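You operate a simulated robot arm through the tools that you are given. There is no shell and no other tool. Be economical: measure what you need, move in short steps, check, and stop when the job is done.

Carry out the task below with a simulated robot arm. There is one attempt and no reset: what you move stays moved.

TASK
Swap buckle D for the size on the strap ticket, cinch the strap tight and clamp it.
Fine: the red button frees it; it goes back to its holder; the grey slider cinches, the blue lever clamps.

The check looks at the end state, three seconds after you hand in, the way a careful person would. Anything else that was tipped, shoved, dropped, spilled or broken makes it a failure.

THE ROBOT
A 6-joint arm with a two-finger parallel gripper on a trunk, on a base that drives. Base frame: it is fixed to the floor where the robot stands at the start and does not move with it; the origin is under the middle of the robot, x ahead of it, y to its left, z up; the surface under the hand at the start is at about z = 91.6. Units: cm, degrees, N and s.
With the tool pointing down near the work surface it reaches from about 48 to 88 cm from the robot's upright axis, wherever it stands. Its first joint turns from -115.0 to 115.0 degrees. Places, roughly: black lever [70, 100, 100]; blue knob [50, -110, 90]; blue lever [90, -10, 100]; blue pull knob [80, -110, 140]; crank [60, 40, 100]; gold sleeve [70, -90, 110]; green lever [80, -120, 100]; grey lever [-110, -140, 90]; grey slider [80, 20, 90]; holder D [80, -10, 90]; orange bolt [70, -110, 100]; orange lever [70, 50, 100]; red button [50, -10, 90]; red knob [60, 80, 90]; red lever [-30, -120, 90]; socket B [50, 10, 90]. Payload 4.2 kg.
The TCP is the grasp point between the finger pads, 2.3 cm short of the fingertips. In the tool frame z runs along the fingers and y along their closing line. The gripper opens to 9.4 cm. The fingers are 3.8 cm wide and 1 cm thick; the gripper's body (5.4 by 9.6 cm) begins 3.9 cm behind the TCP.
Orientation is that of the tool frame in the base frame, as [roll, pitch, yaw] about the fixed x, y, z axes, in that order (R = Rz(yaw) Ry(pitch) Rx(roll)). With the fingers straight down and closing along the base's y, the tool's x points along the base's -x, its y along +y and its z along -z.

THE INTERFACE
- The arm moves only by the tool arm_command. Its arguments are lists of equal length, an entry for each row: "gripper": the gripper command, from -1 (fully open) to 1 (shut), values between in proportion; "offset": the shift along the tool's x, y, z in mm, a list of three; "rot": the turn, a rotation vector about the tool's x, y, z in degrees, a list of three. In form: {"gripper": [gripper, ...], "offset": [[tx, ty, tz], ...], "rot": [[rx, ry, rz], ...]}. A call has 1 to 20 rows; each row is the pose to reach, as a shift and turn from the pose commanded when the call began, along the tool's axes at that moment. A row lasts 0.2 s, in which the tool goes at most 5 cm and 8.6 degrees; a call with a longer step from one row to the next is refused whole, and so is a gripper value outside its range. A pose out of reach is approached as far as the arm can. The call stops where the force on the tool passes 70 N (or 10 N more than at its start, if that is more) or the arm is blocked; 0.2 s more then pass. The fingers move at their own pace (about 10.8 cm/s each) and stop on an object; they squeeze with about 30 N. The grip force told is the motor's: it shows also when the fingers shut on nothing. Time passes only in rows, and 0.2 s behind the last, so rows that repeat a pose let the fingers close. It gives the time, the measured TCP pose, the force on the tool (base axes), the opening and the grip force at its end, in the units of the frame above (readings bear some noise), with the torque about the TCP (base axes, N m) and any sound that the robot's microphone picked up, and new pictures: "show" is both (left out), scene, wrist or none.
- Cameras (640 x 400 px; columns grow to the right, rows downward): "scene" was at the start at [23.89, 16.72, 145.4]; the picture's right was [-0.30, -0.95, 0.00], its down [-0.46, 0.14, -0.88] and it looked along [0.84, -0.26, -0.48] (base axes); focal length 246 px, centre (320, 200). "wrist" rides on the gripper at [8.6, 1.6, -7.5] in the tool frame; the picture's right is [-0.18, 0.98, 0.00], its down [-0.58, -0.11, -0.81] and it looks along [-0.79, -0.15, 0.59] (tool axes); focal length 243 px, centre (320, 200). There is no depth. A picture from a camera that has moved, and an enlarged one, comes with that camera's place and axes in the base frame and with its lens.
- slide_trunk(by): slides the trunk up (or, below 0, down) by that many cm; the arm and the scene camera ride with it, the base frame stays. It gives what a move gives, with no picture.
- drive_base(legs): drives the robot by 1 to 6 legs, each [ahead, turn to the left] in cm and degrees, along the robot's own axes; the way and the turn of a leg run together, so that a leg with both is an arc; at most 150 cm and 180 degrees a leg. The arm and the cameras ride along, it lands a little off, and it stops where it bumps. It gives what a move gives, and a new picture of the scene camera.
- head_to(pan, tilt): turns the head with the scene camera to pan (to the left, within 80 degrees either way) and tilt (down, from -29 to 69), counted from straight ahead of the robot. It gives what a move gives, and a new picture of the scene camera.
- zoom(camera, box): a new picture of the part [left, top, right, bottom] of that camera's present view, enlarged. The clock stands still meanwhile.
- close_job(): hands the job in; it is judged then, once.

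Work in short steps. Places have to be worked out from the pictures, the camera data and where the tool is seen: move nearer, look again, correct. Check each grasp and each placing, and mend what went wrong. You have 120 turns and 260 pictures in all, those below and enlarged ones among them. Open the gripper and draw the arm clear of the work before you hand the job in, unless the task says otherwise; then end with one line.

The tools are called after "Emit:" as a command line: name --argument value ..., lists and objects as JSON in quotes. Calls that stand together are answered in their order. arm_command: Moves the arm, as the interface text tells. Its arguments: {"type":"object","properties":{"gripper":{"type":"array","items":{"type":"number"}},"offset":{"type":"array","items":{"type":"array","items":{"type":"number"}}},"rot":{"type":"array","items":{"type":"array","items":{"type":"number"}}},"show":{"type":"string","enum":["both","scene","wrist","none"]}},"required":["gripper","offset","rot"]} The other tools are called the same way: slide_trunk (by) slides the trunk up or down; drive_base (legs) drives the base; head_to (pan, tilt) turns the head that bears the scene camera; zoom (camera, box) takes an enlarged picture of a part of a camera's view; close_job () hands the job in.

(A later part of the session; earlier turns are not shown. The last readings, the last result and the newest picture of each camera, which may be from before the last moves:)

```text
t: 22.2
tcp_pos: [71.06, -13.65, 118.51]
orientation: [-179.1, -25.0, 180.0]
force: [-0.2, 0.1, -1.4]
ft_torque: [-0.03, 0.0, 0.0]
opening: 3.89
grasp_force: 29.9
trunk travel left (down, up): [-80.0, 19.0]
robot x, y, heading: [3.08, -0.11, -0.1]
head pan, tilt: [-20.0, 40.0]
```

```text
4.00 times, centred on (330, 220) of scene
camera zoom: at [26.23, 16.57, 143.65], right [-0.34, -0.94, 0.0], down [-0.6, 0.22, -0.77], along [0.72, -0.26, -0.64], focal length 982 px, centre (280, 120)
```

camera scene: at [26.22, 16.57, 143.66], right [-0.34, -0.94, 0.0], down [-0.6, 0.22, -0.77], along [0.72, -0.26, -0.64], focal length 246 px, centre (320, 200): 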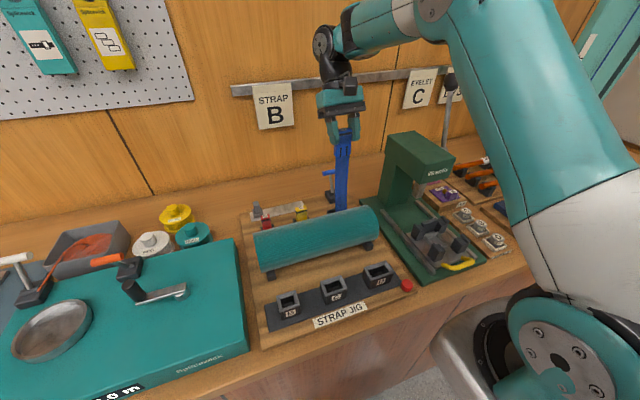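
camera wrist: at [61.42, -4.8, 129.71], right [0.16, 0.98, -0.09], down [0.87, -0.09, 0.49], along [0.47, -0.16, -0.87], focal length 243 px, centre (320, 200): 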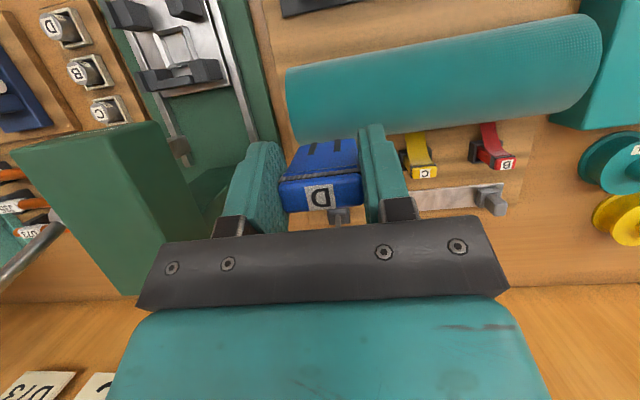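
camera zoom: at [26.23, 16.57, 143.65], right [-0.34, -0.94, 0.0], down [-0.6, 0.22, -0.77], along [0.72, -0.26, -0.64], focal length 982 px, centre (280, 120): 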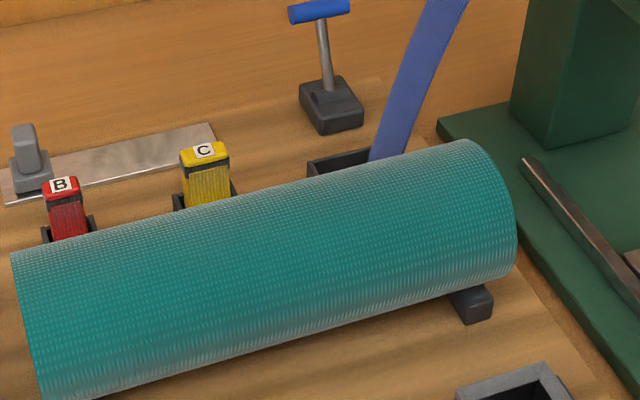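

The wrist-camera estimates put holder D's centre at about (75.5,-7.0). I lower the buckle to hover above the frame, correct the small roll error and inspect up close.

Emit:
arm_command --gripper '[1, 1, 1, 1, 1]' --offset '[[-19, 33, -9], [-41, 67, -19], [-65, 67, 33], [-89, 67, 85], [-89, 67, 85]]' --rot '[[-0.9, 0, 0], [-0.9, 0, 0], [-0.9, 0, 0], [-0.9, 0, 0], [-0.9, 0, 0]]'

Emit:
zoom --camera "wrist" --box '[200, 60, 440, 260]'

Emit:
zoom --camera "scene" --box '[250, 140, 410, 260]'

```text
refused: row 3 steps farther than a row can; nothing moved
```

```text
2.00 times, centred on (320, 160) of wrist
camera zoom: at [66.45, -11.85, 128.9], right [0.16, 0.98, -0.09], down [0.87, -0.09, 0.49], along [0.47, -0.16, -0.87], focal length 485 px, centre (320, 280)
```

zoom: 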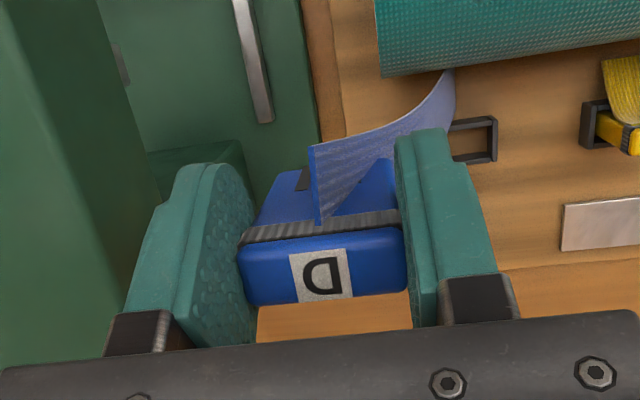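

```text
3.33 times, centred on (330, 200) of scene
camera zoom: at [26.23, 16.57, 143.65], right [-0.34, -0.94, 0.0], down [-0.6, 0.22, -0.77], along [0.72, -0.26, -0.64], focal length 818 px, centre (287, 200)
```

zoom: 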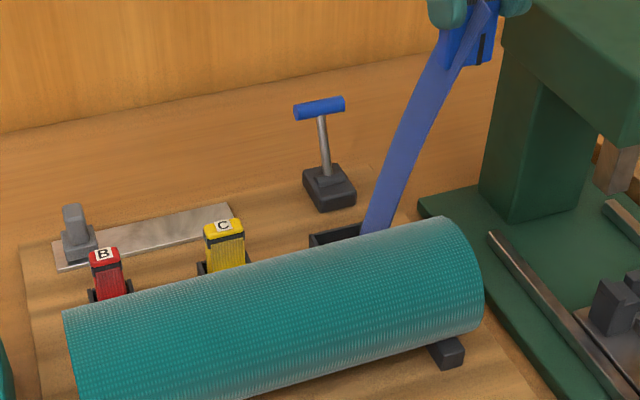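

One row was too long, so I split it.

Emit:
arm_command --gripper '[1, 1, 1, 1, 1, 1]' --offset '[[-19, 33, -9], [-41, 67, -19], [-58, 67, 17], [-74, 67, 52], [-89, 67, 85], [-89, 67, 85]]' --rot '[[-0.9, 0, 0], [-0.9, 0, 0], [-0.9, 0, 0], [-0.9, 0, 0], [-0.9, 0, 0], [-0.9, 0, 0]]'

Emit:
zoom --camera "wrist" --box '[200, 60, 440, 260]'

Emit:
zoom --camera "scene" --box '[270, 140, 390, 240]'

```text
t: 23.6
tcp_pos: [75.53, -7.1, 106.95]
orientation: [-179.8, -25.0, -180.0]
force: [-0.3, -0.7, 0.1]
ft_torque: [-0.03, 0.02, -0.01]
opening: 3.91
grasp_force: 29.9
out of reach, approached as far as the arm can: row 2
trunk travel left (down, up): [-80.0, 19.0]
robot x, y, heading: [3.09, 0.14, 0.4]
head pan, tilt: [-20.0, 40.0]
camera scene: at [26.22, 16.57, 143.65], right [-0.34, -0.94, 0.0], down [-0.6, 0.22, -0.77], along [0.72, -0.26, -0.64], focal length 246 px, centre (320, 200)
camera wrist: at [70.89, -5.39, 117.36], right [0.17, 0.98, -0.08], down [0.87, -0.11, 0.49], along [0.47, -0.15, -0.87], focal length 243 px, centre (320, 200)
```

scene: 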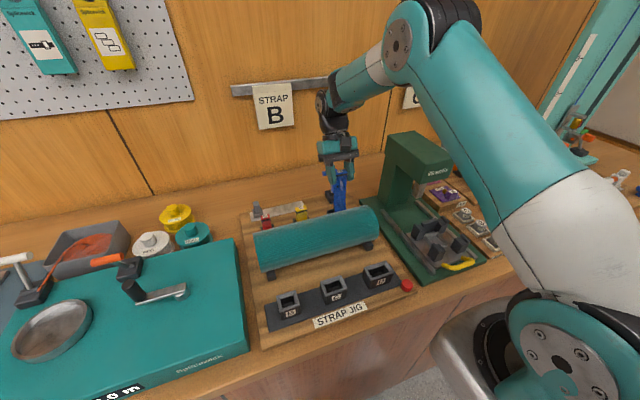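
wrist: 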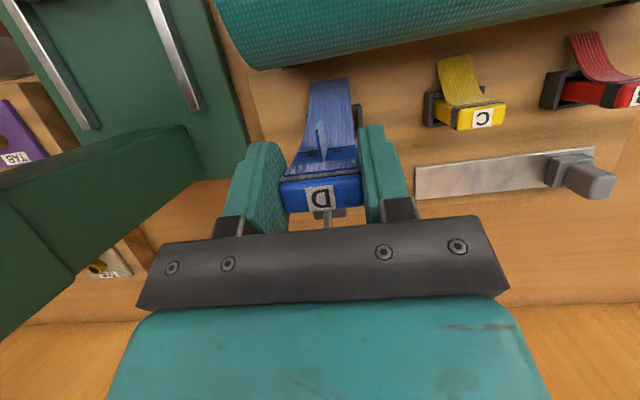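

```text
2.00 times, centred on (320, 160) of wrist
camera zoom: at [70.89, -5.39, 117.36], right [0.17, 0.98, -0.08], down [0.87, -0.11, 0.49], along [0.47, -0.15, -0.87], focal length 485 px, centre (320, 280)
```

zoom: 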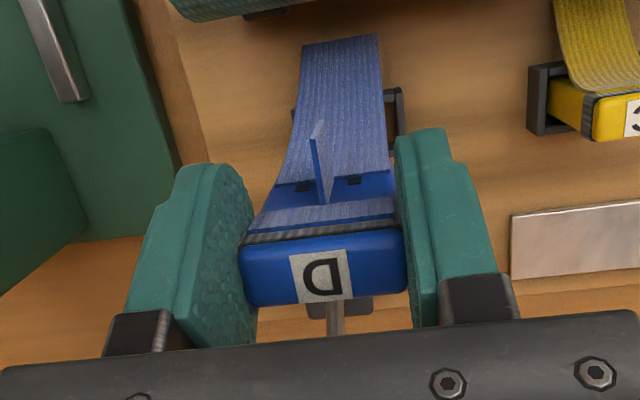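

```text
4.00 times, centred on (330, 190) of scene
camera zoom: at [26.22, 16.57, 143.65], right [-0.34, -0.94, 0.0], down [-0.6, 0.22, -0.77], along [0.72, -0.26, -0.64], focal length 982 px, centre (280, 240)
```

zoom: 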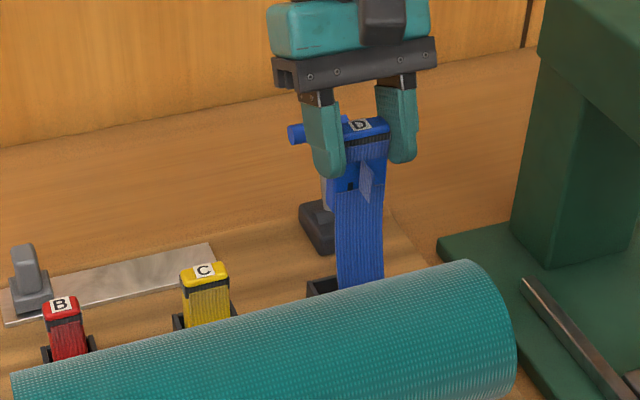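

Re-triangulating gives the frame rim at z≈93 and its centre at about (75.8,-6.7), so I shift +y 4 mm. I lower to TCP z≈101 and look.

Emit:
arm_command --gripper '[1, 1, 1, 1]' --offset '[[-1, 4, 0], [-14, 4, 27], [-26, 4, 53.5], [-26, 4, 53.5]]' --rot '[[0, 0, 0], [0, 0, 0], [0, 0, 0], [0, 0, 0]]' --show "none"

Emit:
zoom --camera "wrist" --box '[220, 60, 420, 220]'

Emit:
zoom --camera "scene" --box '[270, 150, 390, 240]'

```text
t: 24.6
tcp_pos: [75.61, -6.77, 100.98]
orientation: [-180.0, -25.0, 180.0]
force: [0.0, -0.8, 0.4]
ft_torque: [0.03, -0.03, 0.01]
opening: 3.86
grasp_force: 29.7
trunk travel left (down, up): [-80.0, 19.0]
robot x, y, heading: [2.96, 0.05, -0.2]
head pan, tilt: [-20.0, 40.0]
```

```text
2.50 times, centred on (320, 140) of wrist
camera zoom: at [71.05, -5.06, 111.42], right [0.17, 0.98, -0.08], down [0.87, -0.11, 0.49], along [0.47, -0.15, -0.87], focal length 606 px, centre (320, 350)
```

zoom: 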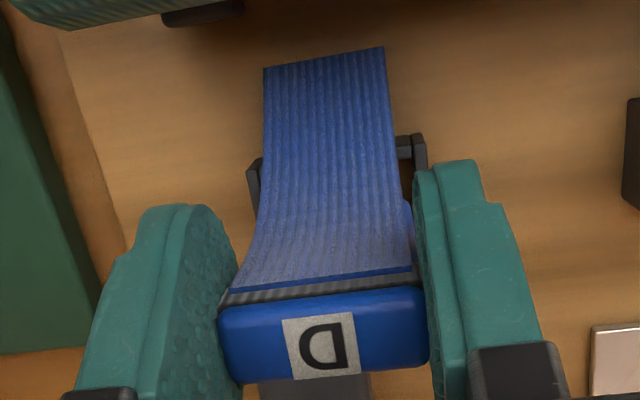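

```text
4.44 times, centred on (330, 195) of scene
camera zoom: at [26.22, 16.57, 143.65], right [-0.34, -0.94, 0.0], down [-0.6, 0.22, -0.77], along [0.72, -0.26, -0.64], focal length 1091 px, centre (276, 222)
```

zoom: 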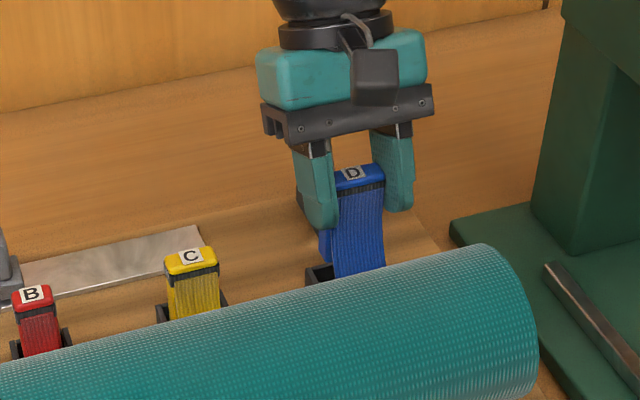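

The buckle lines up with the frame in y to within about 1 mm. I descend slowly, watching force.

Emit:
arm_command --gripper '[1, 1, 1, 1, 1, 1, 1]' --offset '[[-2.1, 0, 4.5], [-4.2, 0, 9.1], [-6.3, 0, 13.6], [-8.4, 0, 18.1], [-10.5, 0, 22.7], [-12.6, 0, 27.2], [-12.6, 0, 27.2]]' --rot '[[0, 0, 0], [0, 0, 0], [0, 0, 0], [0, 0, 0], [0, 0, 0], [0, 0, 0], [0, 0, 0]]' --show "none"

Emit:
zoom --camera "wrist" --box '[220, 60, 420, 220]'

Emit:
zoom --camera "scene" --box '[250, 160, 370, 250]'

```text
t: 26.2
tcp_pos: [75.77, -6.82, 97.83]
orientation: [-179.9, -25.0, -180.0]
force: [-0.2, -0.1, -0.8]
ft_torque: [0.01, 0.03, 0.02]
opening: 3.91
grasp_force: 30.3
trunk travel left (down, up): [-80.0, 19.0]
robot x, y, heading: [3.1, -0.05, -0.1]
head pan, tilt: [-20.0, 40.0]
```

```text
2.50 times, centred on (320, 140) of wrist
camera zoom: at [71.09, -5.14, 108.27], right [0.17, 0.98, -0.08], down [0.87, -0.11, 0.49], along [0.47, -0.15, -0.87], focal length 606 px, centre (320, 350)
```

zoom: 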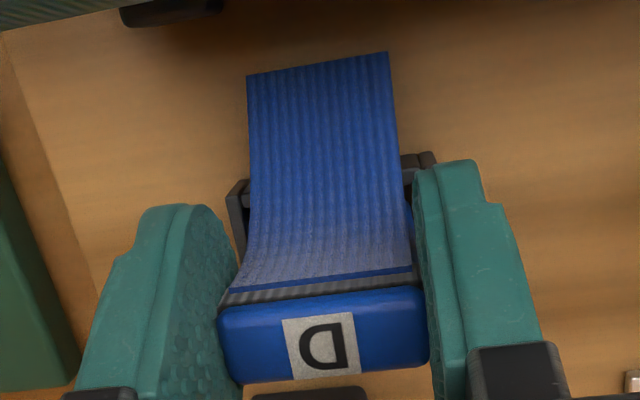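

```text
4.44 times, centred on (310, 205) of scene
camera zoom: at [26.23, 16.57, 143.65], right [-0.34, -0.94, 0.0], down [-0.6, 0.22, -0.77], along [0.72, -0.26, -0.64], focal length 1091 px, centre (364, 178)
```

zoom: 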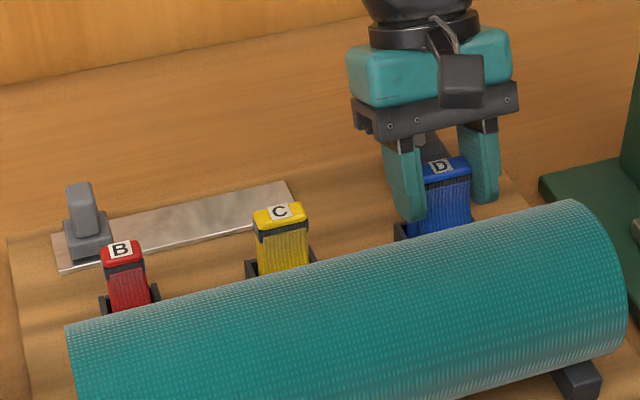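

No contact yet, and D's top is still a bit above the line of C and B. I continue down in fine steps.

Emit:
arm_command --gripper '[1, 1, 1, 1, 1, 1, 1]' --offset '[[-0.8, 0, 1.8], [-1.7, 0, 3.6], [-2.5, 0, 5.4], [-3.4, 0, 7.3], [-4.2, 0, 9.1], [-5, 0, 10.9], [-5, 0, 10.9]]' --rot '[[0, 0, 0], [0, 0, 0], [0, 0, 0], [0, 0, 0], [0, 0, 0], [0, 0, 0], [0, 0, 0]]' --show "none"

Emit:
zoom --camera "scene" --box '[250, 160, 370, 250]'

```text
t: 27.8
tcp_pos: [75.68, -6.8, 96.68]
orientation: [-179.9, -24.9, 179.9]
force: [2.9, -3.6, 19.6]
ft_torque: [-0.1, -0.22, -0.03]
opening: 3.93
grasp_force: 29.5
trunk travel left (down, up): [-80.0, 19.0]
robot x, y, heading: [3.08, -0.11, -0.1]
head pan, tilt: [-20.0, 40.0]
```

```text
4.44 times, centred on (310, 205) of scene
camera zoom: at [26.16, 16.55, 143.66], right [-0.34, -0.94, 0.0], down [-0.6, 0.22, -0.77], along [0.72, -0.26, -0.64], focal length 1091 px, centre (364, 178)
```

zoom: 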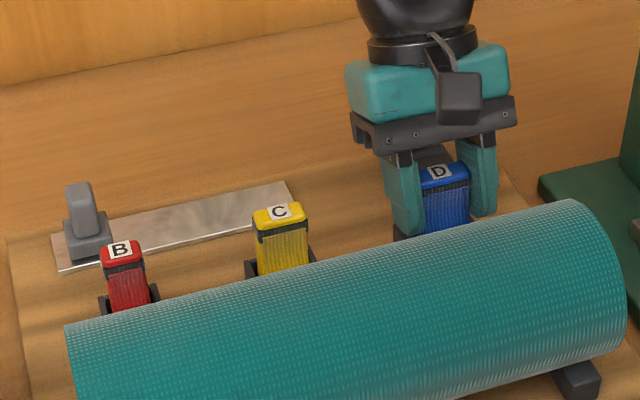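

Seated, with 20 N at the bottom and D's top level with C and B. I open gently and lift straight up.

Emit:
arm_command --gripper '[-0.3, -1, -1, -1, -1, -1, -1]' --offset '[[0, 0, 0], [0, 0, 0], [4.2, 0, -9], [12.6, 0, -27], [29, 0, -63], [46, 0, -99], [63, 0, -136]]' --rot '[[0, 0, 0], [0, 0, 0], [0, 0, 0], [0, 0, 0], [0, 0, 0], [0, 0, 0], [0, 0, 0]]'

Emit:
zoom --camera "scene" --box '[250, 160, 370, 250]'

Emit:
zoom --camera "wrist" --box '[240, 40, 640, 240]'

```text
t: 29.4
tcp_pos: [75.51, -6.7, 111.73]
orientation: [-179.9, -25.0, -180.0]
force: [0.0, 0.2, 1.1]
ft_torque: [-0.02, 0.04, -0.03]
opening: 9.41
grasp_force: 0.1
trunk travel left (down, up): [-80.0, 19.0]
robot x, y, heading: [3.27, 0.12, -0.1]
head pan, tilt: [-20.0, 40.0]
camera scene: at [26.26, 16.57, 143.64], right [-0.34, -0.94, 0.0], down [-0.6, 0.22, -0.77], along [0.72, -0.26, -0.64], focal length 246 px, centre (320, 200)
camera wrist: at [70.99, -5.0, 122.04], right [0.17, 0.98, -0.08], down [0.87, -0.11, 0.48], along [0.47, -0.15, -0.87], focal length 243 px, centre (320, 200)
```

scene: 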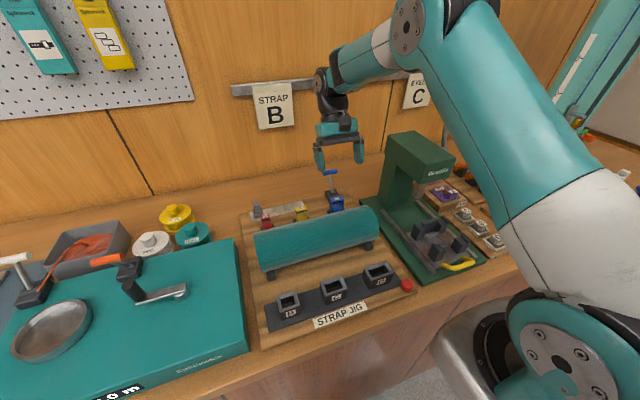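
wrist: 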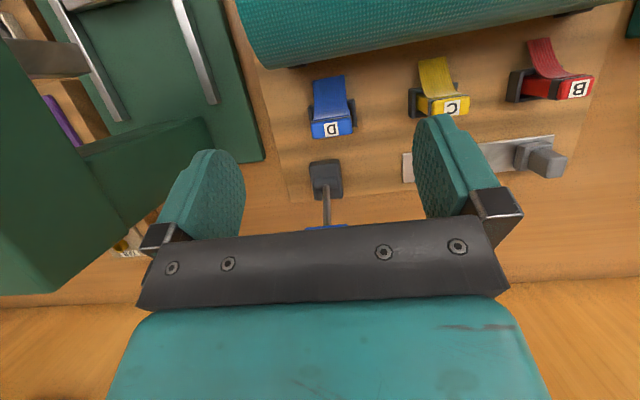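

```text
4.44 times, centred on (310, 205) of scene
camera zoom: at [26.26, 16.57, 143.64], right [-0.34, -0.94, 0.0], down [-0.6, 0.22, -0.77], along [0.72, -0.26, -0.64], focal length 1091 px, centre (364, 178)
```

zoom: 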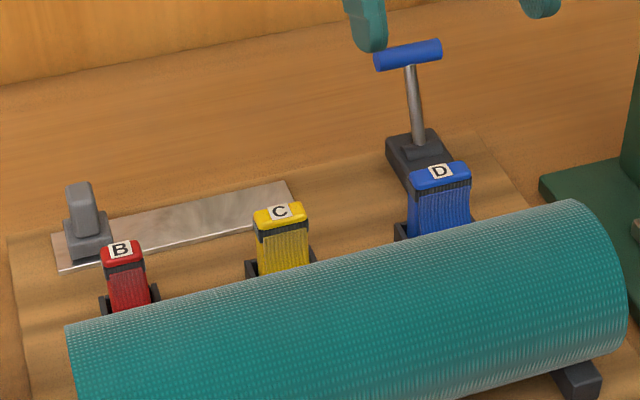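

```text
1.60 times, centred on (440, 140) of wrist
camera zoom: at [70.99, -5.0, 122.04], right [0.17, 0.98, -0.08], down [0.87, -0.11, 0.48], along [0.47, -0.15, -0.87], focal length 388 px, centre (128, 296)
```

zoom: 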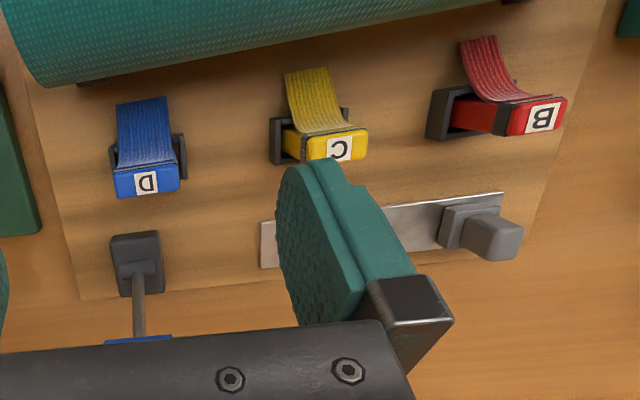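

D is seated in its holder. I move over to B, estimated at y≈13.8, keeping the tilt, and look.

Emit:
arm_command --gripper '[-1, -1, -1, -1, -1, -1]' --offset '[[0, 41, 0], [0, 82, 0], [0, 123, 0], [0, 164, 0], [0, 205, 0], [0, 205, 0]]' --rot '[[0, 0, 0], [0, 0, 0], [0, 0, 0], [0, 0, 0], [0, 0, 0], [0, 0, 0]]' --show "none"

Emit:
zoom --camera "wrist" --box '[220, 40, 420, 240]'

Emit:
zoom --camera "scene" --box '[230, 130, 350, 240]'

```text
t: 30.8
tcp_pos: [75.55, 7.89, 110.38]
orientation: [-176.4, -23.4, 180.0]
force: [1.0, -0.2, -0.5]
ft_torque: [0.04, 0.03, 0.01]
opening: 9.39
grasp_force: 0.2
out of reach, approached as far as the arm can: row 3, 4, 5, 6
trunk travel left (down, up): [-80.0, 19.0]
robot x, y, heading: [3.0, -0.22, 0.2]
head pan, tilt: [-20.0, 40.0]
```

```text
2.00 times, centred on (320, 140) of wrist
camera zoom: at [70.6, 10.14, 120.46], right [0.14, 0.98, -0.13], down [0.86, -0.06, 0.51], along [0.5, -0.19, -0.85], focal length 485 px, centre (320, 320)
```

zoom: 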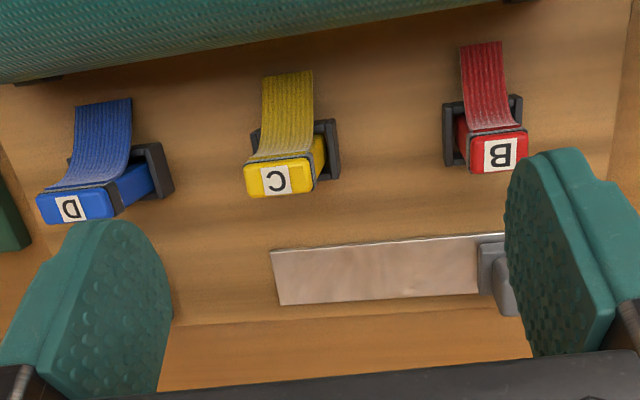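

```text
3.64 times, centred on (290, 185) of scene
camera zoom: at [26.23, 16.56, 143.65], right [-0.34, -0.94, 0.0], down [-0.6, 0.22, -0.77], along [0.72, -0.26, -0.64], focal length 893 px, centre (429, 254)
```

zoom: 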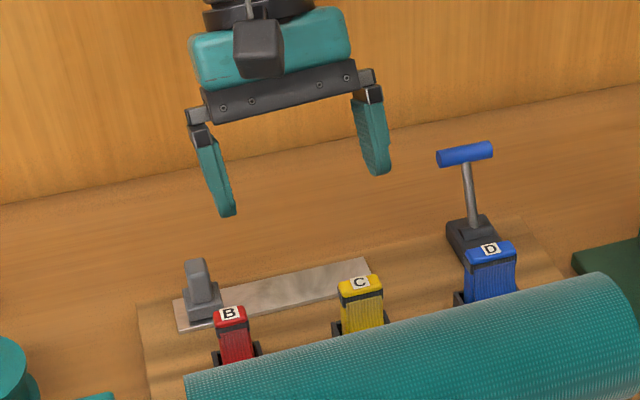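

The reach limit is hit again, so I drive ahead 6 cm (the hand stays well above everything there).

Emit:
drive_base --legs '[[6, 0]]'

```text
t: 31.8
tcp_pos: [81.63, 8.04, 110.38]
orientation: [-176.3, -23.4, -180.0]
force: [-1.0, 0.4, 0.0]
ft_torque: [-0.01, -0.01, 0.01]
opening: 9.37
grasp_force: 0.1
trunk travel left (down, up): [-80.0, 19.0]
robot x, y, heading: [9.09, -0.17, -0.0]
head pan, tilt: [-20.0, 40.0]
camera scene: at [32.26, 16.58, 143.65], right [-0.34, -0.94, 0.0], down [-0.6, 0.22, -0.77], along [0.72, -0.26, -0.64], focal length 246 px, centre (320, 200)
```

scene: 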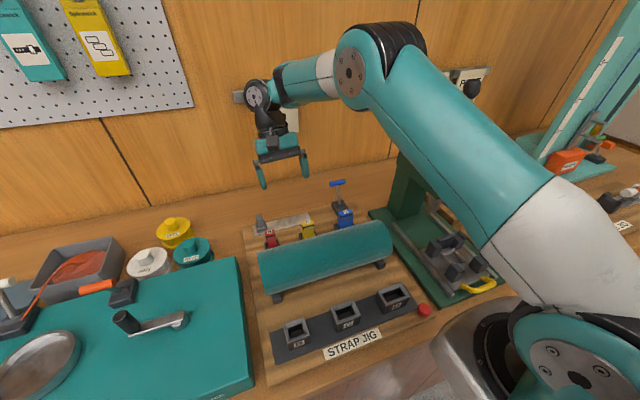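

I move back to B's x and y and correct orientation.

Emit:
arm_command --gripper '[-1, -1, -1, -1]' --offset '[[18, 20, 8], [36, 40, 16], [54, 58, 23], [54, 58, 23]]' --rot '[[-1, 0.5, 0], [-2, 1, 0], [-3.7, 1.6, 0], [-3.7, 1.6, 0]]' --show "wrist"

Emit:
zoom --camera "wrist" --box '[220, 40, 420, 240]'

```text
t: 32.8
tcp_pos: [75.43, 13.65, 109.76]
orientation: [180.0, -25.0, 180.0]
force: [0.2, -0.4, 0.4]
ft_torque: [-0.02, 0.01, 0.02]
opening: 9.45
grasp_force: 0.1
trunk travel left (down, up): [-80.0, 19.0]
robot x, y, heading: [8.74, 0.22, 0.4]
head pan, tilt: [-20.0, 40.0]
camera wrist: at [70.86, 15.44, 120.3], right [0.17, 0.98, -0.08], down [0.87, -0.11, 0.48], along [0.47, -0.15, -0.87], focal length 243 px, centre (320, 200)
```

wrist: 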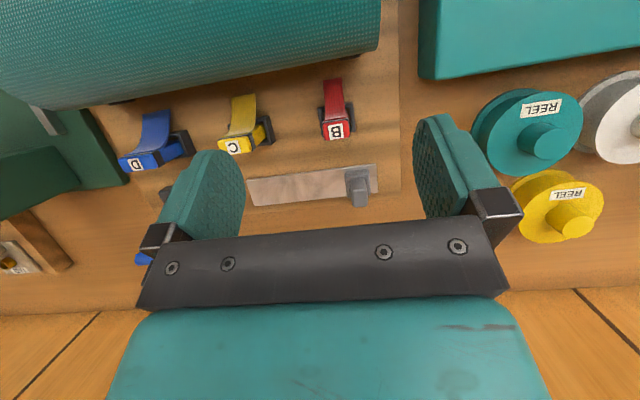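

```text
2.00 times, centred on (320, 140) of wrist
camera zoom: at [70.86, 15.44, 120.3], right [0.17, 0.98, -0.08], down [0.87, -0.11, 0.48], along [0.47, -0.15, -0.87], focal length 485 px, centre (320, 320)
```

zoom: 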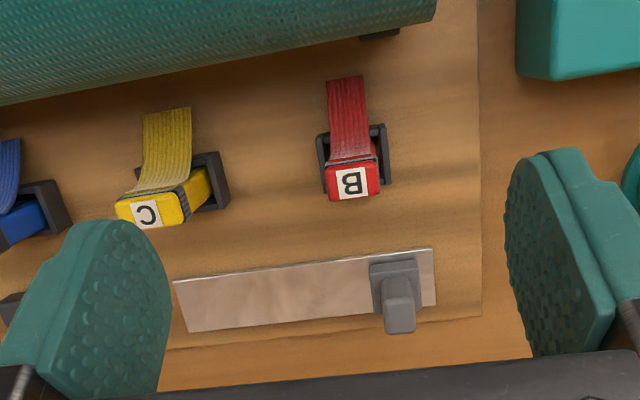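

B's label is at about (75.7,14.25) and B is about 2.5 cm wide. I descend to TCP z≈97.3 and close.

Emit:
arm_command --gripper '[-1, -1, -1, -1, -1, 1, 1, 1, 1]' --offset '[[-2, 6, -1], [-20, 6, 37], [-38, 6, 75], [-54.5, 6, 112], [-54.5, 6, 112], [-54.5, 6, 112], [-54.5, 6, 112], [-54.5, 6, 112], [-54.5, 6, 112]]' --rot '[[0, 0, 0], [0, 0, 0], [0, 0, 0], [0, 0, 0], [0, 0, 0], [0, 0, 0], [0, 0, 0], [0, 0, 0], [0, 0, 0]]' --show "wrist"

Emit:
zoom --camera "scene" --box '[220, 150, 370, 260]'

```text
t: 34.8
tcp_pos: [75.58, 14.29, 97.54]
orientation: [-180.0, -25.0, 179.9]
force: [0.2, 0.0, 0.5]
ft_torque: [0.02, -0.01, 0.0]
opening: 2.3
grasp_force: 30.4
trunk travel left (down, up): [-80.0, 19.0]
robot x, y, heading: [9.22, 0.2, 0.1]
head pan, tilt: [-20.0, 40.0]
camera wrist: at [71.03, 15.98, 107.99], right [0.17, 0.98, -0.08], down [0.87, -0.11, 0.49], along [0.47, -0.15, -0.87], focal length 243 px, centre (320, 200)
```

wrist: 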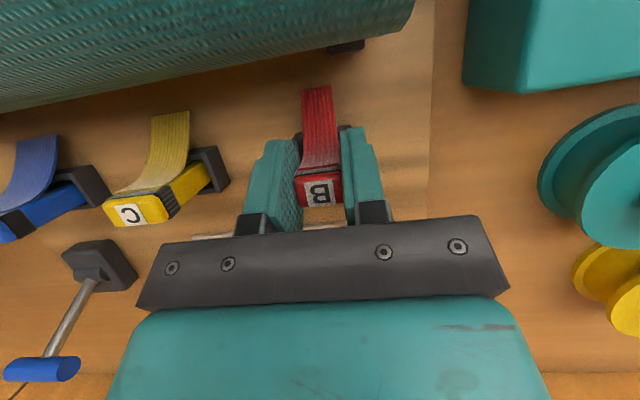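

```text
3.64 times, centred on (295, 205) of scene
camera zoom: at [32.26, 16.59, 143.65], right [-0.34, -0.94, 0.0], down [-0.6, 0.22, -0.77], along [0.72, -0.26, -0.64], focal length 893 px, centre (411, 182)
```

zoom: 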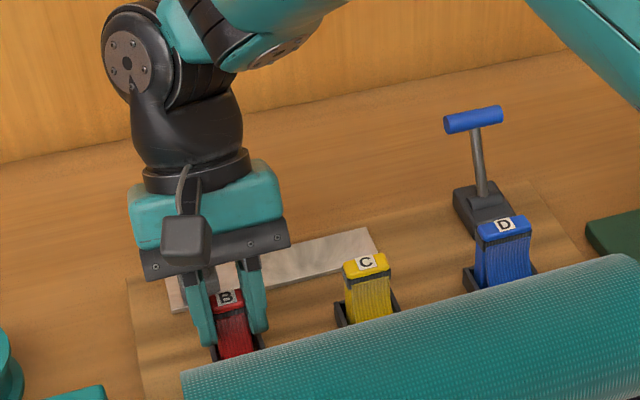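

Gripped at 2.3 cm. I lift straight up.

Emit:
arm_command --gripper '[1, 1, 1, 1, 1, 1]' --offset '[[10, 0, -22], [26, 0, -56], [44, 0, -94], [62, 0, -133], [80, 0, -172], [80, 0, -172]]' --rot '[[0, 0, 0], [0, 0, 0], [0, 0, 0], [0, 0, 0], [0, 0, 0], [0, 0, 0]]'

```text
t: 36.2
tcp_pos: [75.72, 13.62, 112.92]
orientation: [-179.9, -25.0, -180.0]
force: [0.4, 0.8, -0.6]
ft_torque: [0.02, 0.01, 0.0]
opening: 2.28
grasp_force: 29.7
out of reach, approached as far as the arm can: row 5, 6
trunk travel left (down, up): [-80.0, 19.0]
robot x, y, heading: [9.37, -0.2, 0.1]
head pan, tilt: [-20.0, 40.0]
camera scene: at [32.26, 16.58, 143.65], right [-0.34, -0.94, 0.0], down [-0.6, 0.22, -0.77], along [0.72, -0.26, -0.64], focal length 246 px, centre (320, 200)
camera wrist: at [71.1, 15.26, 123.34], right [0.17, 0.98, -0.08], down [0.87, -0.11, 0.49], along [0.47, -0.15, -0.87], focal length 243 px, centre (320, 200)
```

scene: 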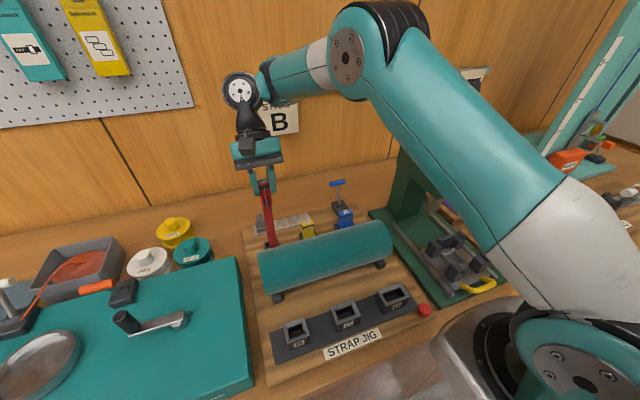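
wrist: 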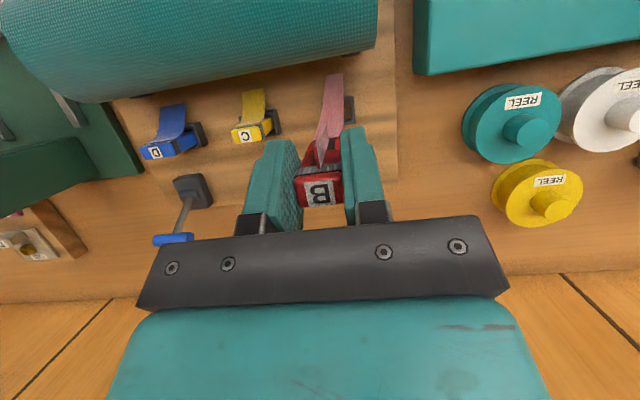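

The arm's limit stopped it at z≈113. I now retract in x while rising, over the roll.

Emit:
arm_command --gripper '[1, 1, 1, 1, 1]' --offset '[[31.4, 2, 3.6], [71.3, 6, -10.9], [116, 6, -12.1], [152, 6, 4.8], [152, 6, 4.8]]' --rot '[[0, 0, 0], [0, 0, 0], [0, 0, 0], [0, 0, 0], [0, 0, 0]]' --show "scene"

```text
t: 37.4
tcp_pos: [61.81, 14.27, 118.95]
orientation: [-180.0, -25.1, 179.9]
force: [-0.2, -0.2, -1.2]
ft_torque: [0.02, 0.03, -0.05]
opening: 2.32
grasp_force: 30.0
trunk travel left (down, up): [-80.0, 19.0]
robot x, y, heading: [9.24, 0.35, 0.1]
head pan, tilt: [-20.0, 40.0]
camera scene: at [32.27, 16.58, 143.65], right [-0.34, -0.94, 0.0], down [-0.6, 0.22, -0.77], along [0.72, -0.26, -0.64], focal length 246 px, centre (320, 200)
```

scene: 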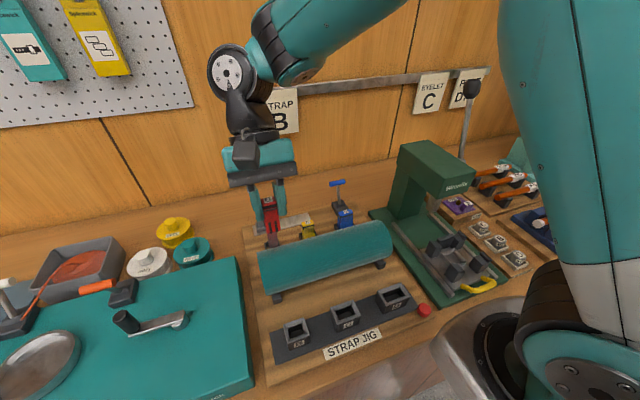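

The buckle is over the roll with strap following. I drive back 11 cm so the socket is within reach.

Emit:
drive_base --legs '[[-11, 0]]'

Emit:
zoom --camera "wrist" --box '[200, 0, 440, 220]'

Emit:
zoom --camera "scene" --box '[230, 130, 400, 320]'

```text
t: 38.6
tcp_pos: [50.65, 14.26, 118.91]
orientation: [-180.0, -25.0, 180.0]
force: [0.4, 0.1, -0.3]
ft_torque: [-0.03, 0.0, 0.0]
opening: 2.31
grasp_force: 29.7
trunk travel left (down, up): [-80.0, 19.0]
robot x, y, heading: [-2.35, 0.17, 0.1]
head pan, tilt: [-20.0, 40.0]
camera scene: at [21.13, 16.57, 143.65], right [-0.34, -0.94, 0.0], down [-0.6, 0.22, -0.77], along [0.72, -0.26, -0.64], focal length 246 px, centre (320, 200)
```

scene: 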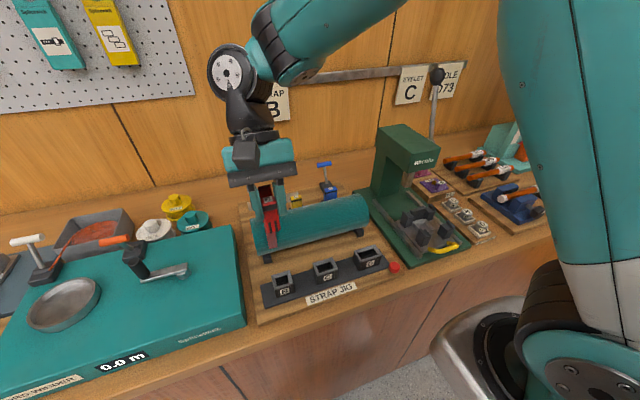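

```text
1.82 times, centred on (320, 110) of wrist
camera zoom: at [46.02, 15.95, 129.38], right [0.17, 0.98, -0.08], down [0.87, -0.11, 0.49], along [0.47, -0.15, -0.87], focal length 441 px, centre (320, 364)
```

zoom: 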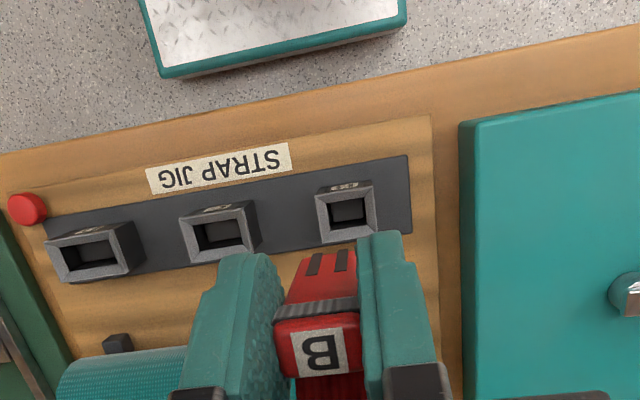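

```text
2.11 times, centred on (315, 225) of scene
camera zoom: at [21.13, 16.57, 143.65], right [-0.34, -0.94, 0.0], down [-0.6, 0.22, -0.77], along [0.72, -0.26, -0.64], focal length 517 px, centre (330, 147)
```

zoom: 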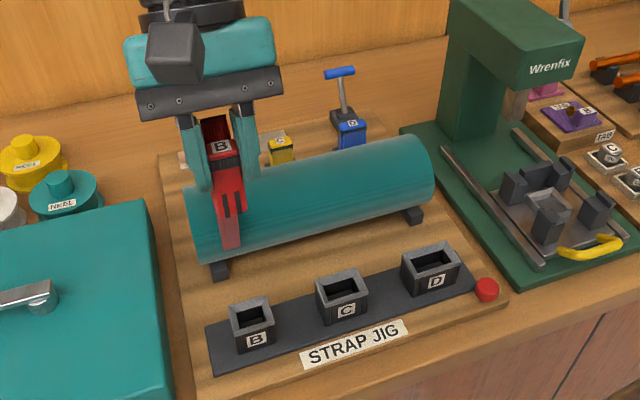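

Socket B's rim centre comes out at about (51.35,14.2,95), using the known D socket to calibrate. I lower to z≈104 above it and verify.

Emit:
arm_command --gripper '[1, 1, 1, 1, 1]' --offset '[[-23, 0, 40], [-40, 0, 76], [-55, 0, 106], [-68.9, 0, 132.2], [-68.9, 0, 132.2]]' --rot '[[0, 0, 0], [0, 0, 0], [0, 0, 0], [0, 0, 0], [0, 0, 0]]' --show "none"

Emit:
zoom --camera "wrist" --box '[220, 60, 420, 220]'

Emit:
zoom --camera "scene" --box '[220, 200, 350, 310]'

```text
t: 39.8
tcp_pos: [51.22, 13.93, 104.13]
orientation: [180.0, -25.0, -180.0]
force: [-1.1, 1.0, 0.7]
ft_torque: [-0.02, 0.01, -0.03]
opening: 2.32
grasp_force: 30.0
trunk travel left (down, up): [-80.0, 19.0]
robot x, y, heading: [-2.16, 0.24, -0.1]
head pan, tilt: [-20.0, 40.0]
```

```text
2.50 times, centred on (320, 140) of wrist
camera zoom: at [46.55, 15.68, 114.57], right [0.17, 0.98, -0.08], down [0.87, -0.11, 0.49], along [0.47, -0.15, -0.87], focal length 606 px, centre (320, 350)
```

zoom: 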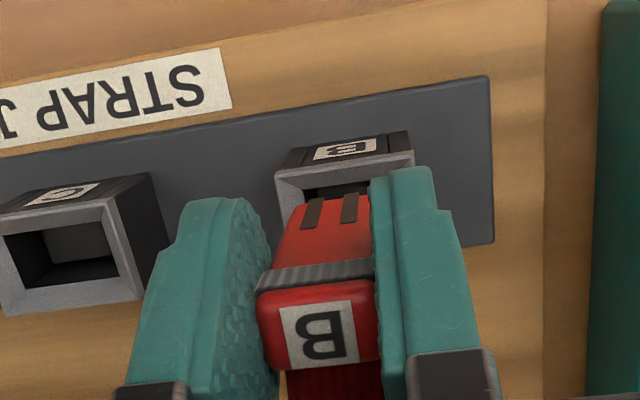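

```text
3.64 times, centred on (285, 255) of scene
camera zoom: at [21.11, 16.57, 143.65], right [-0.34, -0.94, 0.0], down [-0.6, 0.22, -0.77], along [0.72, -0.26, -0.64], focal length 893 px, centre (447, 0)
```

zoom: 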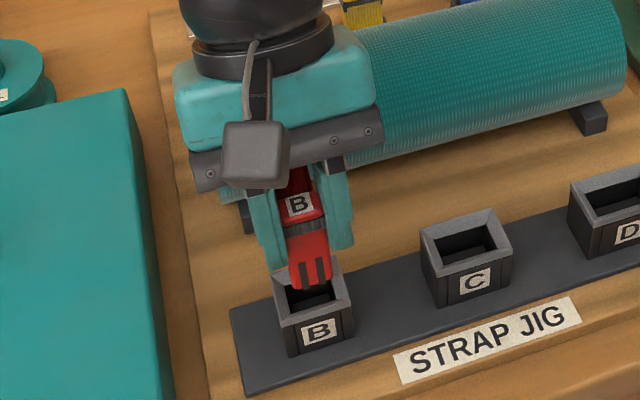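

The buckle sits about 2 mm short in +y relative to the rim. I correct that and lower into the mouth, watching force.

Emit:
arm_command --gripper '[1, 1, 1, 1, 1, 1, 1]' --offset '[[0, 2.5, 0], [-4.2, 2.5, 9.1], [-8.4, 2.5, 18.1], [-10.6, 2.5, 22.7], [-12.7, 2.5, 27.2], [-14.8, 2.5, 31.7], [-14.8, 2.5, 31.7]]' --rot '[[0, 0, 0], [0, 0, 0], [0, 0, 0], [0, 0, 0], [0, 0, 0], [0, 0, 0], [0, 0, 0]]' --show "none"

Emit:
zoom --camera "wrist" --box '[220, 60, 420, 220]'

Emit:
zoom --camera "scene" --box '[220, 200, 350, 310]'

```text
t: 41.4
tcp_pos: [51.23, 14.49, 100.48]
orientation: [-180.0, -25.0, 180.0]
force: [2.7, -3.6, -1.9]
ft_torque: [-0.22, -0.15, -0.05]
opening: 2.31
grasp_force: 29.5
trunk travel left (down, up): [-80.0, 19.0]
robot x, y, heading: [-1.98, -0.05, -0.0]
head pan, tilt: [-20.0, 40.0]
```

```text
2.50 times, centred on (320, 140) of wrist
camera zoom: at [46.68, 16.12, 110.98], right [0.17, 0.98, -0.08], down [0.87, -0.11, 0.48], along [0.47, -0.15, -0.87], focal length 606 px, centre (320, 350)
```

zoom: 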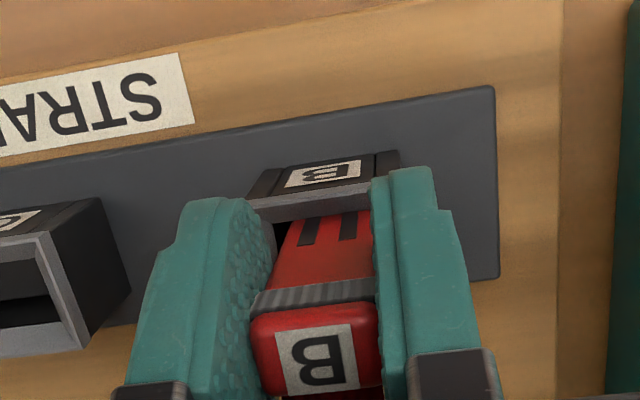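

```text
3.64 times, centred on (285, 255) of scene
camera zoom: at [21.14, 16.55, 143.62], right [-0.34, -0.94, 0.0], down [-0.6, 0.22, -0.77], along [0.72, -0.26, -0.64], focal length 893 px, centre (447, 0)
```

zoom: 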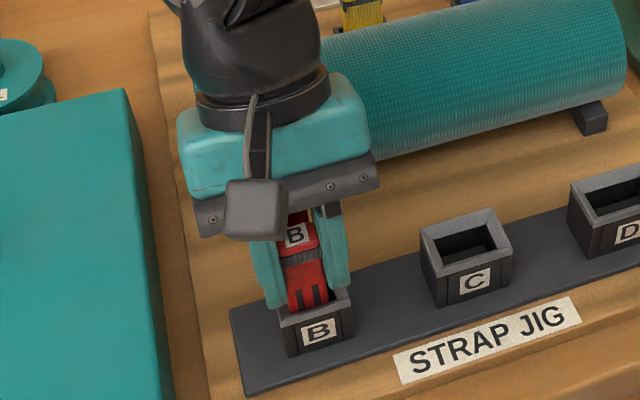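

It's in the mouth but leaning on the +y wall (−3.6 N). I ease back 2 mm and push down to seat, watching for the click.

Emit:
arm_command --gripper '[1, 1, 1, 1, 1, 1, 1, 1, 1]' --offset '[[0, -2, 0], [-1.3, -2, 2.7], [-2.5, -2, 5.4], [-3.8, -2, 8.2], [-5.1, -2, 10.9], [-6.3, -2, 13.6], [-7.6, -2, 16.3], [-8.9, -2, 19], [-8.9, -2, 19]]' --rot '[[0, 0, 0], [0, 0, 0], [0, 0, 0], [0, 0, 0], [0, 0, 0], [0, 0, 0], [0, 0, 0], [0, 0, 0], [0, 0, 0]]' --show "none"

Emit:
zoom --camera "wrist" --box '[220, 60, 420, 220]'

Emit:
zoom --camera "scene" --box '[220, 200, 350, 310]'

```text
t: 43.3
tcp_pos: [51.26, 14.23, 99.09]
orientation: [179.9, -24.8, -179.9]
force: [-9.4, -7.3, 39.9]
ft_torque: [-0.67, -0.01, -0.14]
opening: 2.3
grasp_force: 30.1
trunk travel left (down, up): [-80.0, 19.0]
robot x, y, heading: [-1.97, 0.18, -0.2]
head pan, tilt: [-20.0, 40.0]
stopped in row 9: the force on the tool passed its limit at 74 N (the readings are from after the stop); the commanded pose is now the measured one
```

```text
2.50 times, centred on (320, 140) of wrist
camera zoom: at [46.69, 15.96, 109.48], right [0.17, 0.98, -0.07], down [0.87, -0.11, 0.49], along [0.47, -0.14, -0.87], focal length 606 px, centre (320, 350)
```

zoom: 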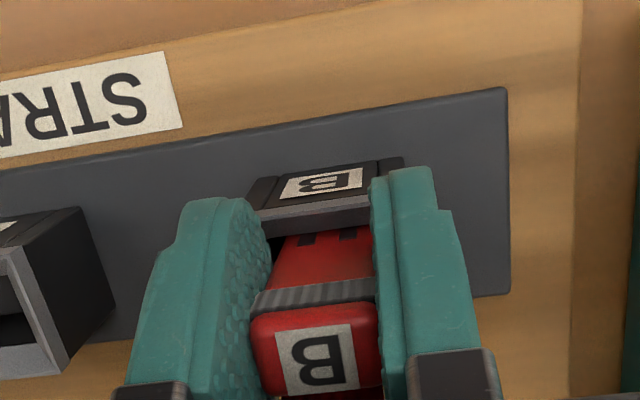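

```text
3.64 times, centred on (285, 255) of scene
camera zoom: at [20.95, 16.48, 143.69], right [-0.34, -0.94, 0.0], down [-0.6, 0.22, -0.77], along [0.72, -0.26, -0.64], focal length 893 px, centre (447, 0)
```

zoom: 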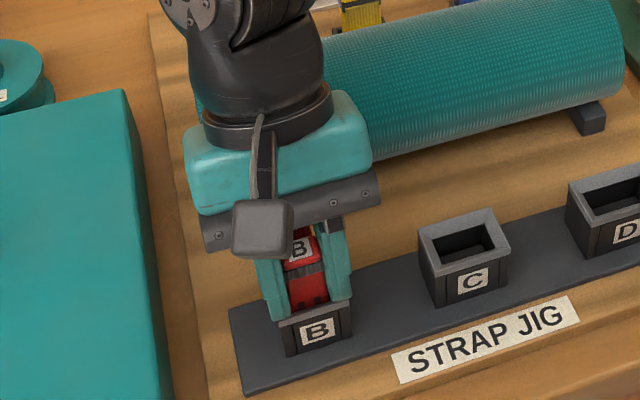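

It stopped at 74 N with no click; the fingertips are probably on the socket rim. I release (partly opening), rise, go vertical and close so as to press the buckle from above.

Emit:
arm_command --gripper '[0, 0, 0, 0, 0, 0, 0, 1, 1, 1]' --offset '[[0, 0, 0], [0, 0, 0], [8.4, 0, -18], [21, 0, -45], [34, 0, -73], [34, 0, -73], [34, 0, -73], [34, 0, -73], [34, 0, -73], [34, 0, -73]]' --rot '[[0, 0, 0], [0, 0, 0], [0, 0, 0], [0, 0, 0], [0, 0, 0], [0, -8.4, 0], [0, -16.8, 0], [0, -24.9, 0], [0, -24.9, 0], [0, -24.9, 0]]'

Emit:
zoom --camera "wrist" --box '[220, 20, 420, 180]'

Emit:
zoom --camera "scene" --box '[220, 200, 350, 310]'

```text
t: 45.5
tcp_pos: [51.49, 14.35, 106.87]
orientation: [179.9, 0.2, -180.0]
force: [0.2, 0.3, -0.8]
ft_torque: [-0.01, 0.0, 0.0]
opening: 0.02
grasp_force: 30.2
trunk travel left (down, up): [-80.0, 19.0]
robot x, y, heading: [-2.22, -0.02, -0.1]
head pan, tilt: [-20.0, 40.0]
camera scene: at [21.13, 16.56, 143.65], right [-0.34, -0.94, 0.0], down [-0.6, 0.22, -0.77], along [0.72, -0.26, -0.64], focal length 246 px, centre (320, 200)
camera wrist: at [42.86, 15.98, 114.34], right [0.18, 0.98, 0.0], down [0.58, -0.11, 0.81], along [0.79, -0.15, -0.59], focal length 243 px, centre (320, 200)
```

scene: 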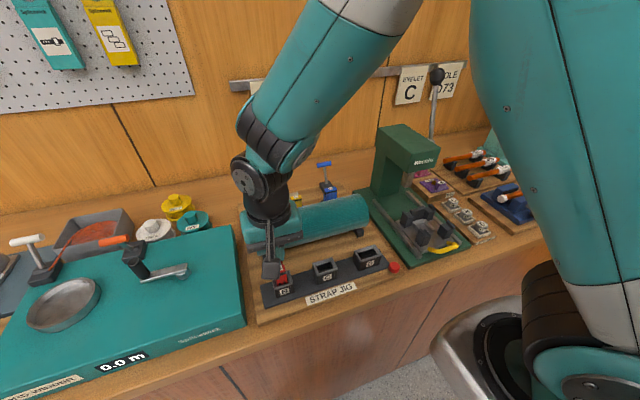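
wrist: 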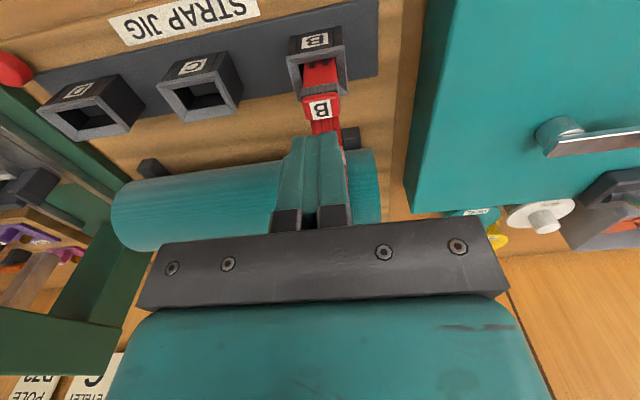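

```text
2.50 times, centred on (320, 100) of wrist
camera zoom: at [42.86, 15.98, 114.34], right [0.18, 0.98, 0.0], down [0.58, -0.11, 0.81], along [0.79, -0.15, -0.59], focal length 606 px, centre (320, 450)
```

zoom: 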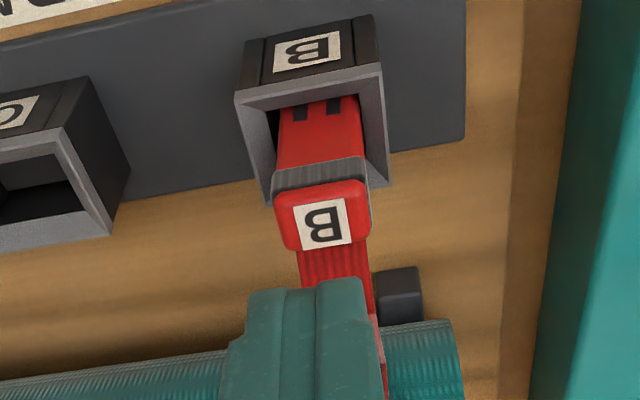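

```text
3.64 times, centred on (285, 255) of scene
camera zoom: at [21.13, 16.56, 143.65], right [-0.34, -0.94, 0.0], down [-0.6, 0.22, -0.77], along [0.72, -0.26, -0.64], focal length 893 px, centre (447, 0)
```

zoom: 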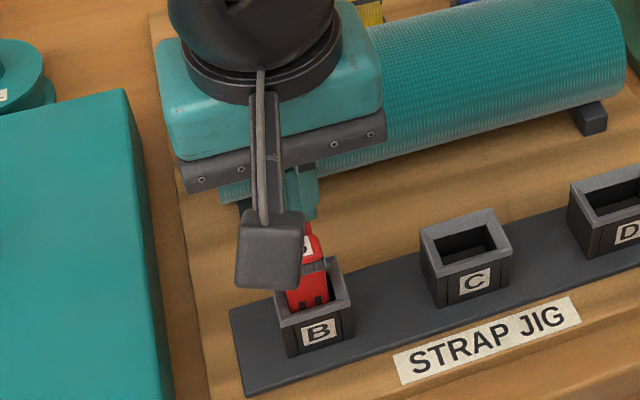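

Now I press down on B's top with the closed fingertips in small steps.

Emit:
arm_command --gripper '[1, 1, 1, 1, 1, 1, 1, 1, 1, 1, 1, 1]' --offset '[[2, -1, 25], [2, -1, 38], [2, -1, 42], [2, -1, 45], [2, -1, 48], [2, -1, 51], [2, -1, 54], [2, -1, 57], [2, -1, 60], [2, -1, 63], [2, -1, 66], [2, -1, 66]]' --rot '[[0, 0, 0], [0, 0, 0], [0, 0, 0], [0, 0, 0], [0, 0, 0], [0, 0, 0], [0, 0, 0], [0, 0, 0], [0, 0, 0], [0, 0, 0], [0, 0, 0], [0, 0, 0]]' --show "none"

Emit:
zoom --camera "scene" --box '[220, 200, 350, 310]'

```text
t: 47.2
tcp_pos: [51.26, 14.33, 101.95]
orientation: [179.7, 0.6, 179.9]
force: [-13.4, -11.5, 47.5]
ft_torque: [-0.3, 0.19, -0.01]
opening: 0.02
grasp_force: 29.9
trunk travel left (down, up): [-80.0, 19.0]
robot x, y, heading: [-1.93, -0.07, -0.0]
head pan, tilt: [-20.0, 40.0]
stopped in row 8: the force on the tool passed its limit at 78 N (the readings are from after the stop); the commanded pose is now the measured one
```

```text
3.64 times, centred on (285, 255) of scene
camera zoom: at [20.92, 16.43, 143.73], right [-0.34, -0.94, 0.0], down [-0.6, 0.22, -0.77], along [0.72, -0.26, -0.64], focal length 893 px, centre (447, 0)
```

zoom: 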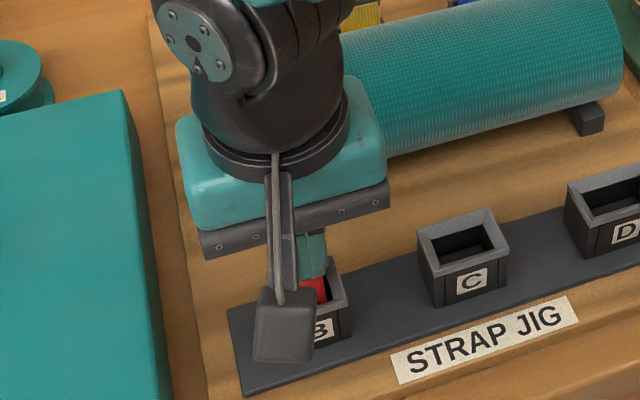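

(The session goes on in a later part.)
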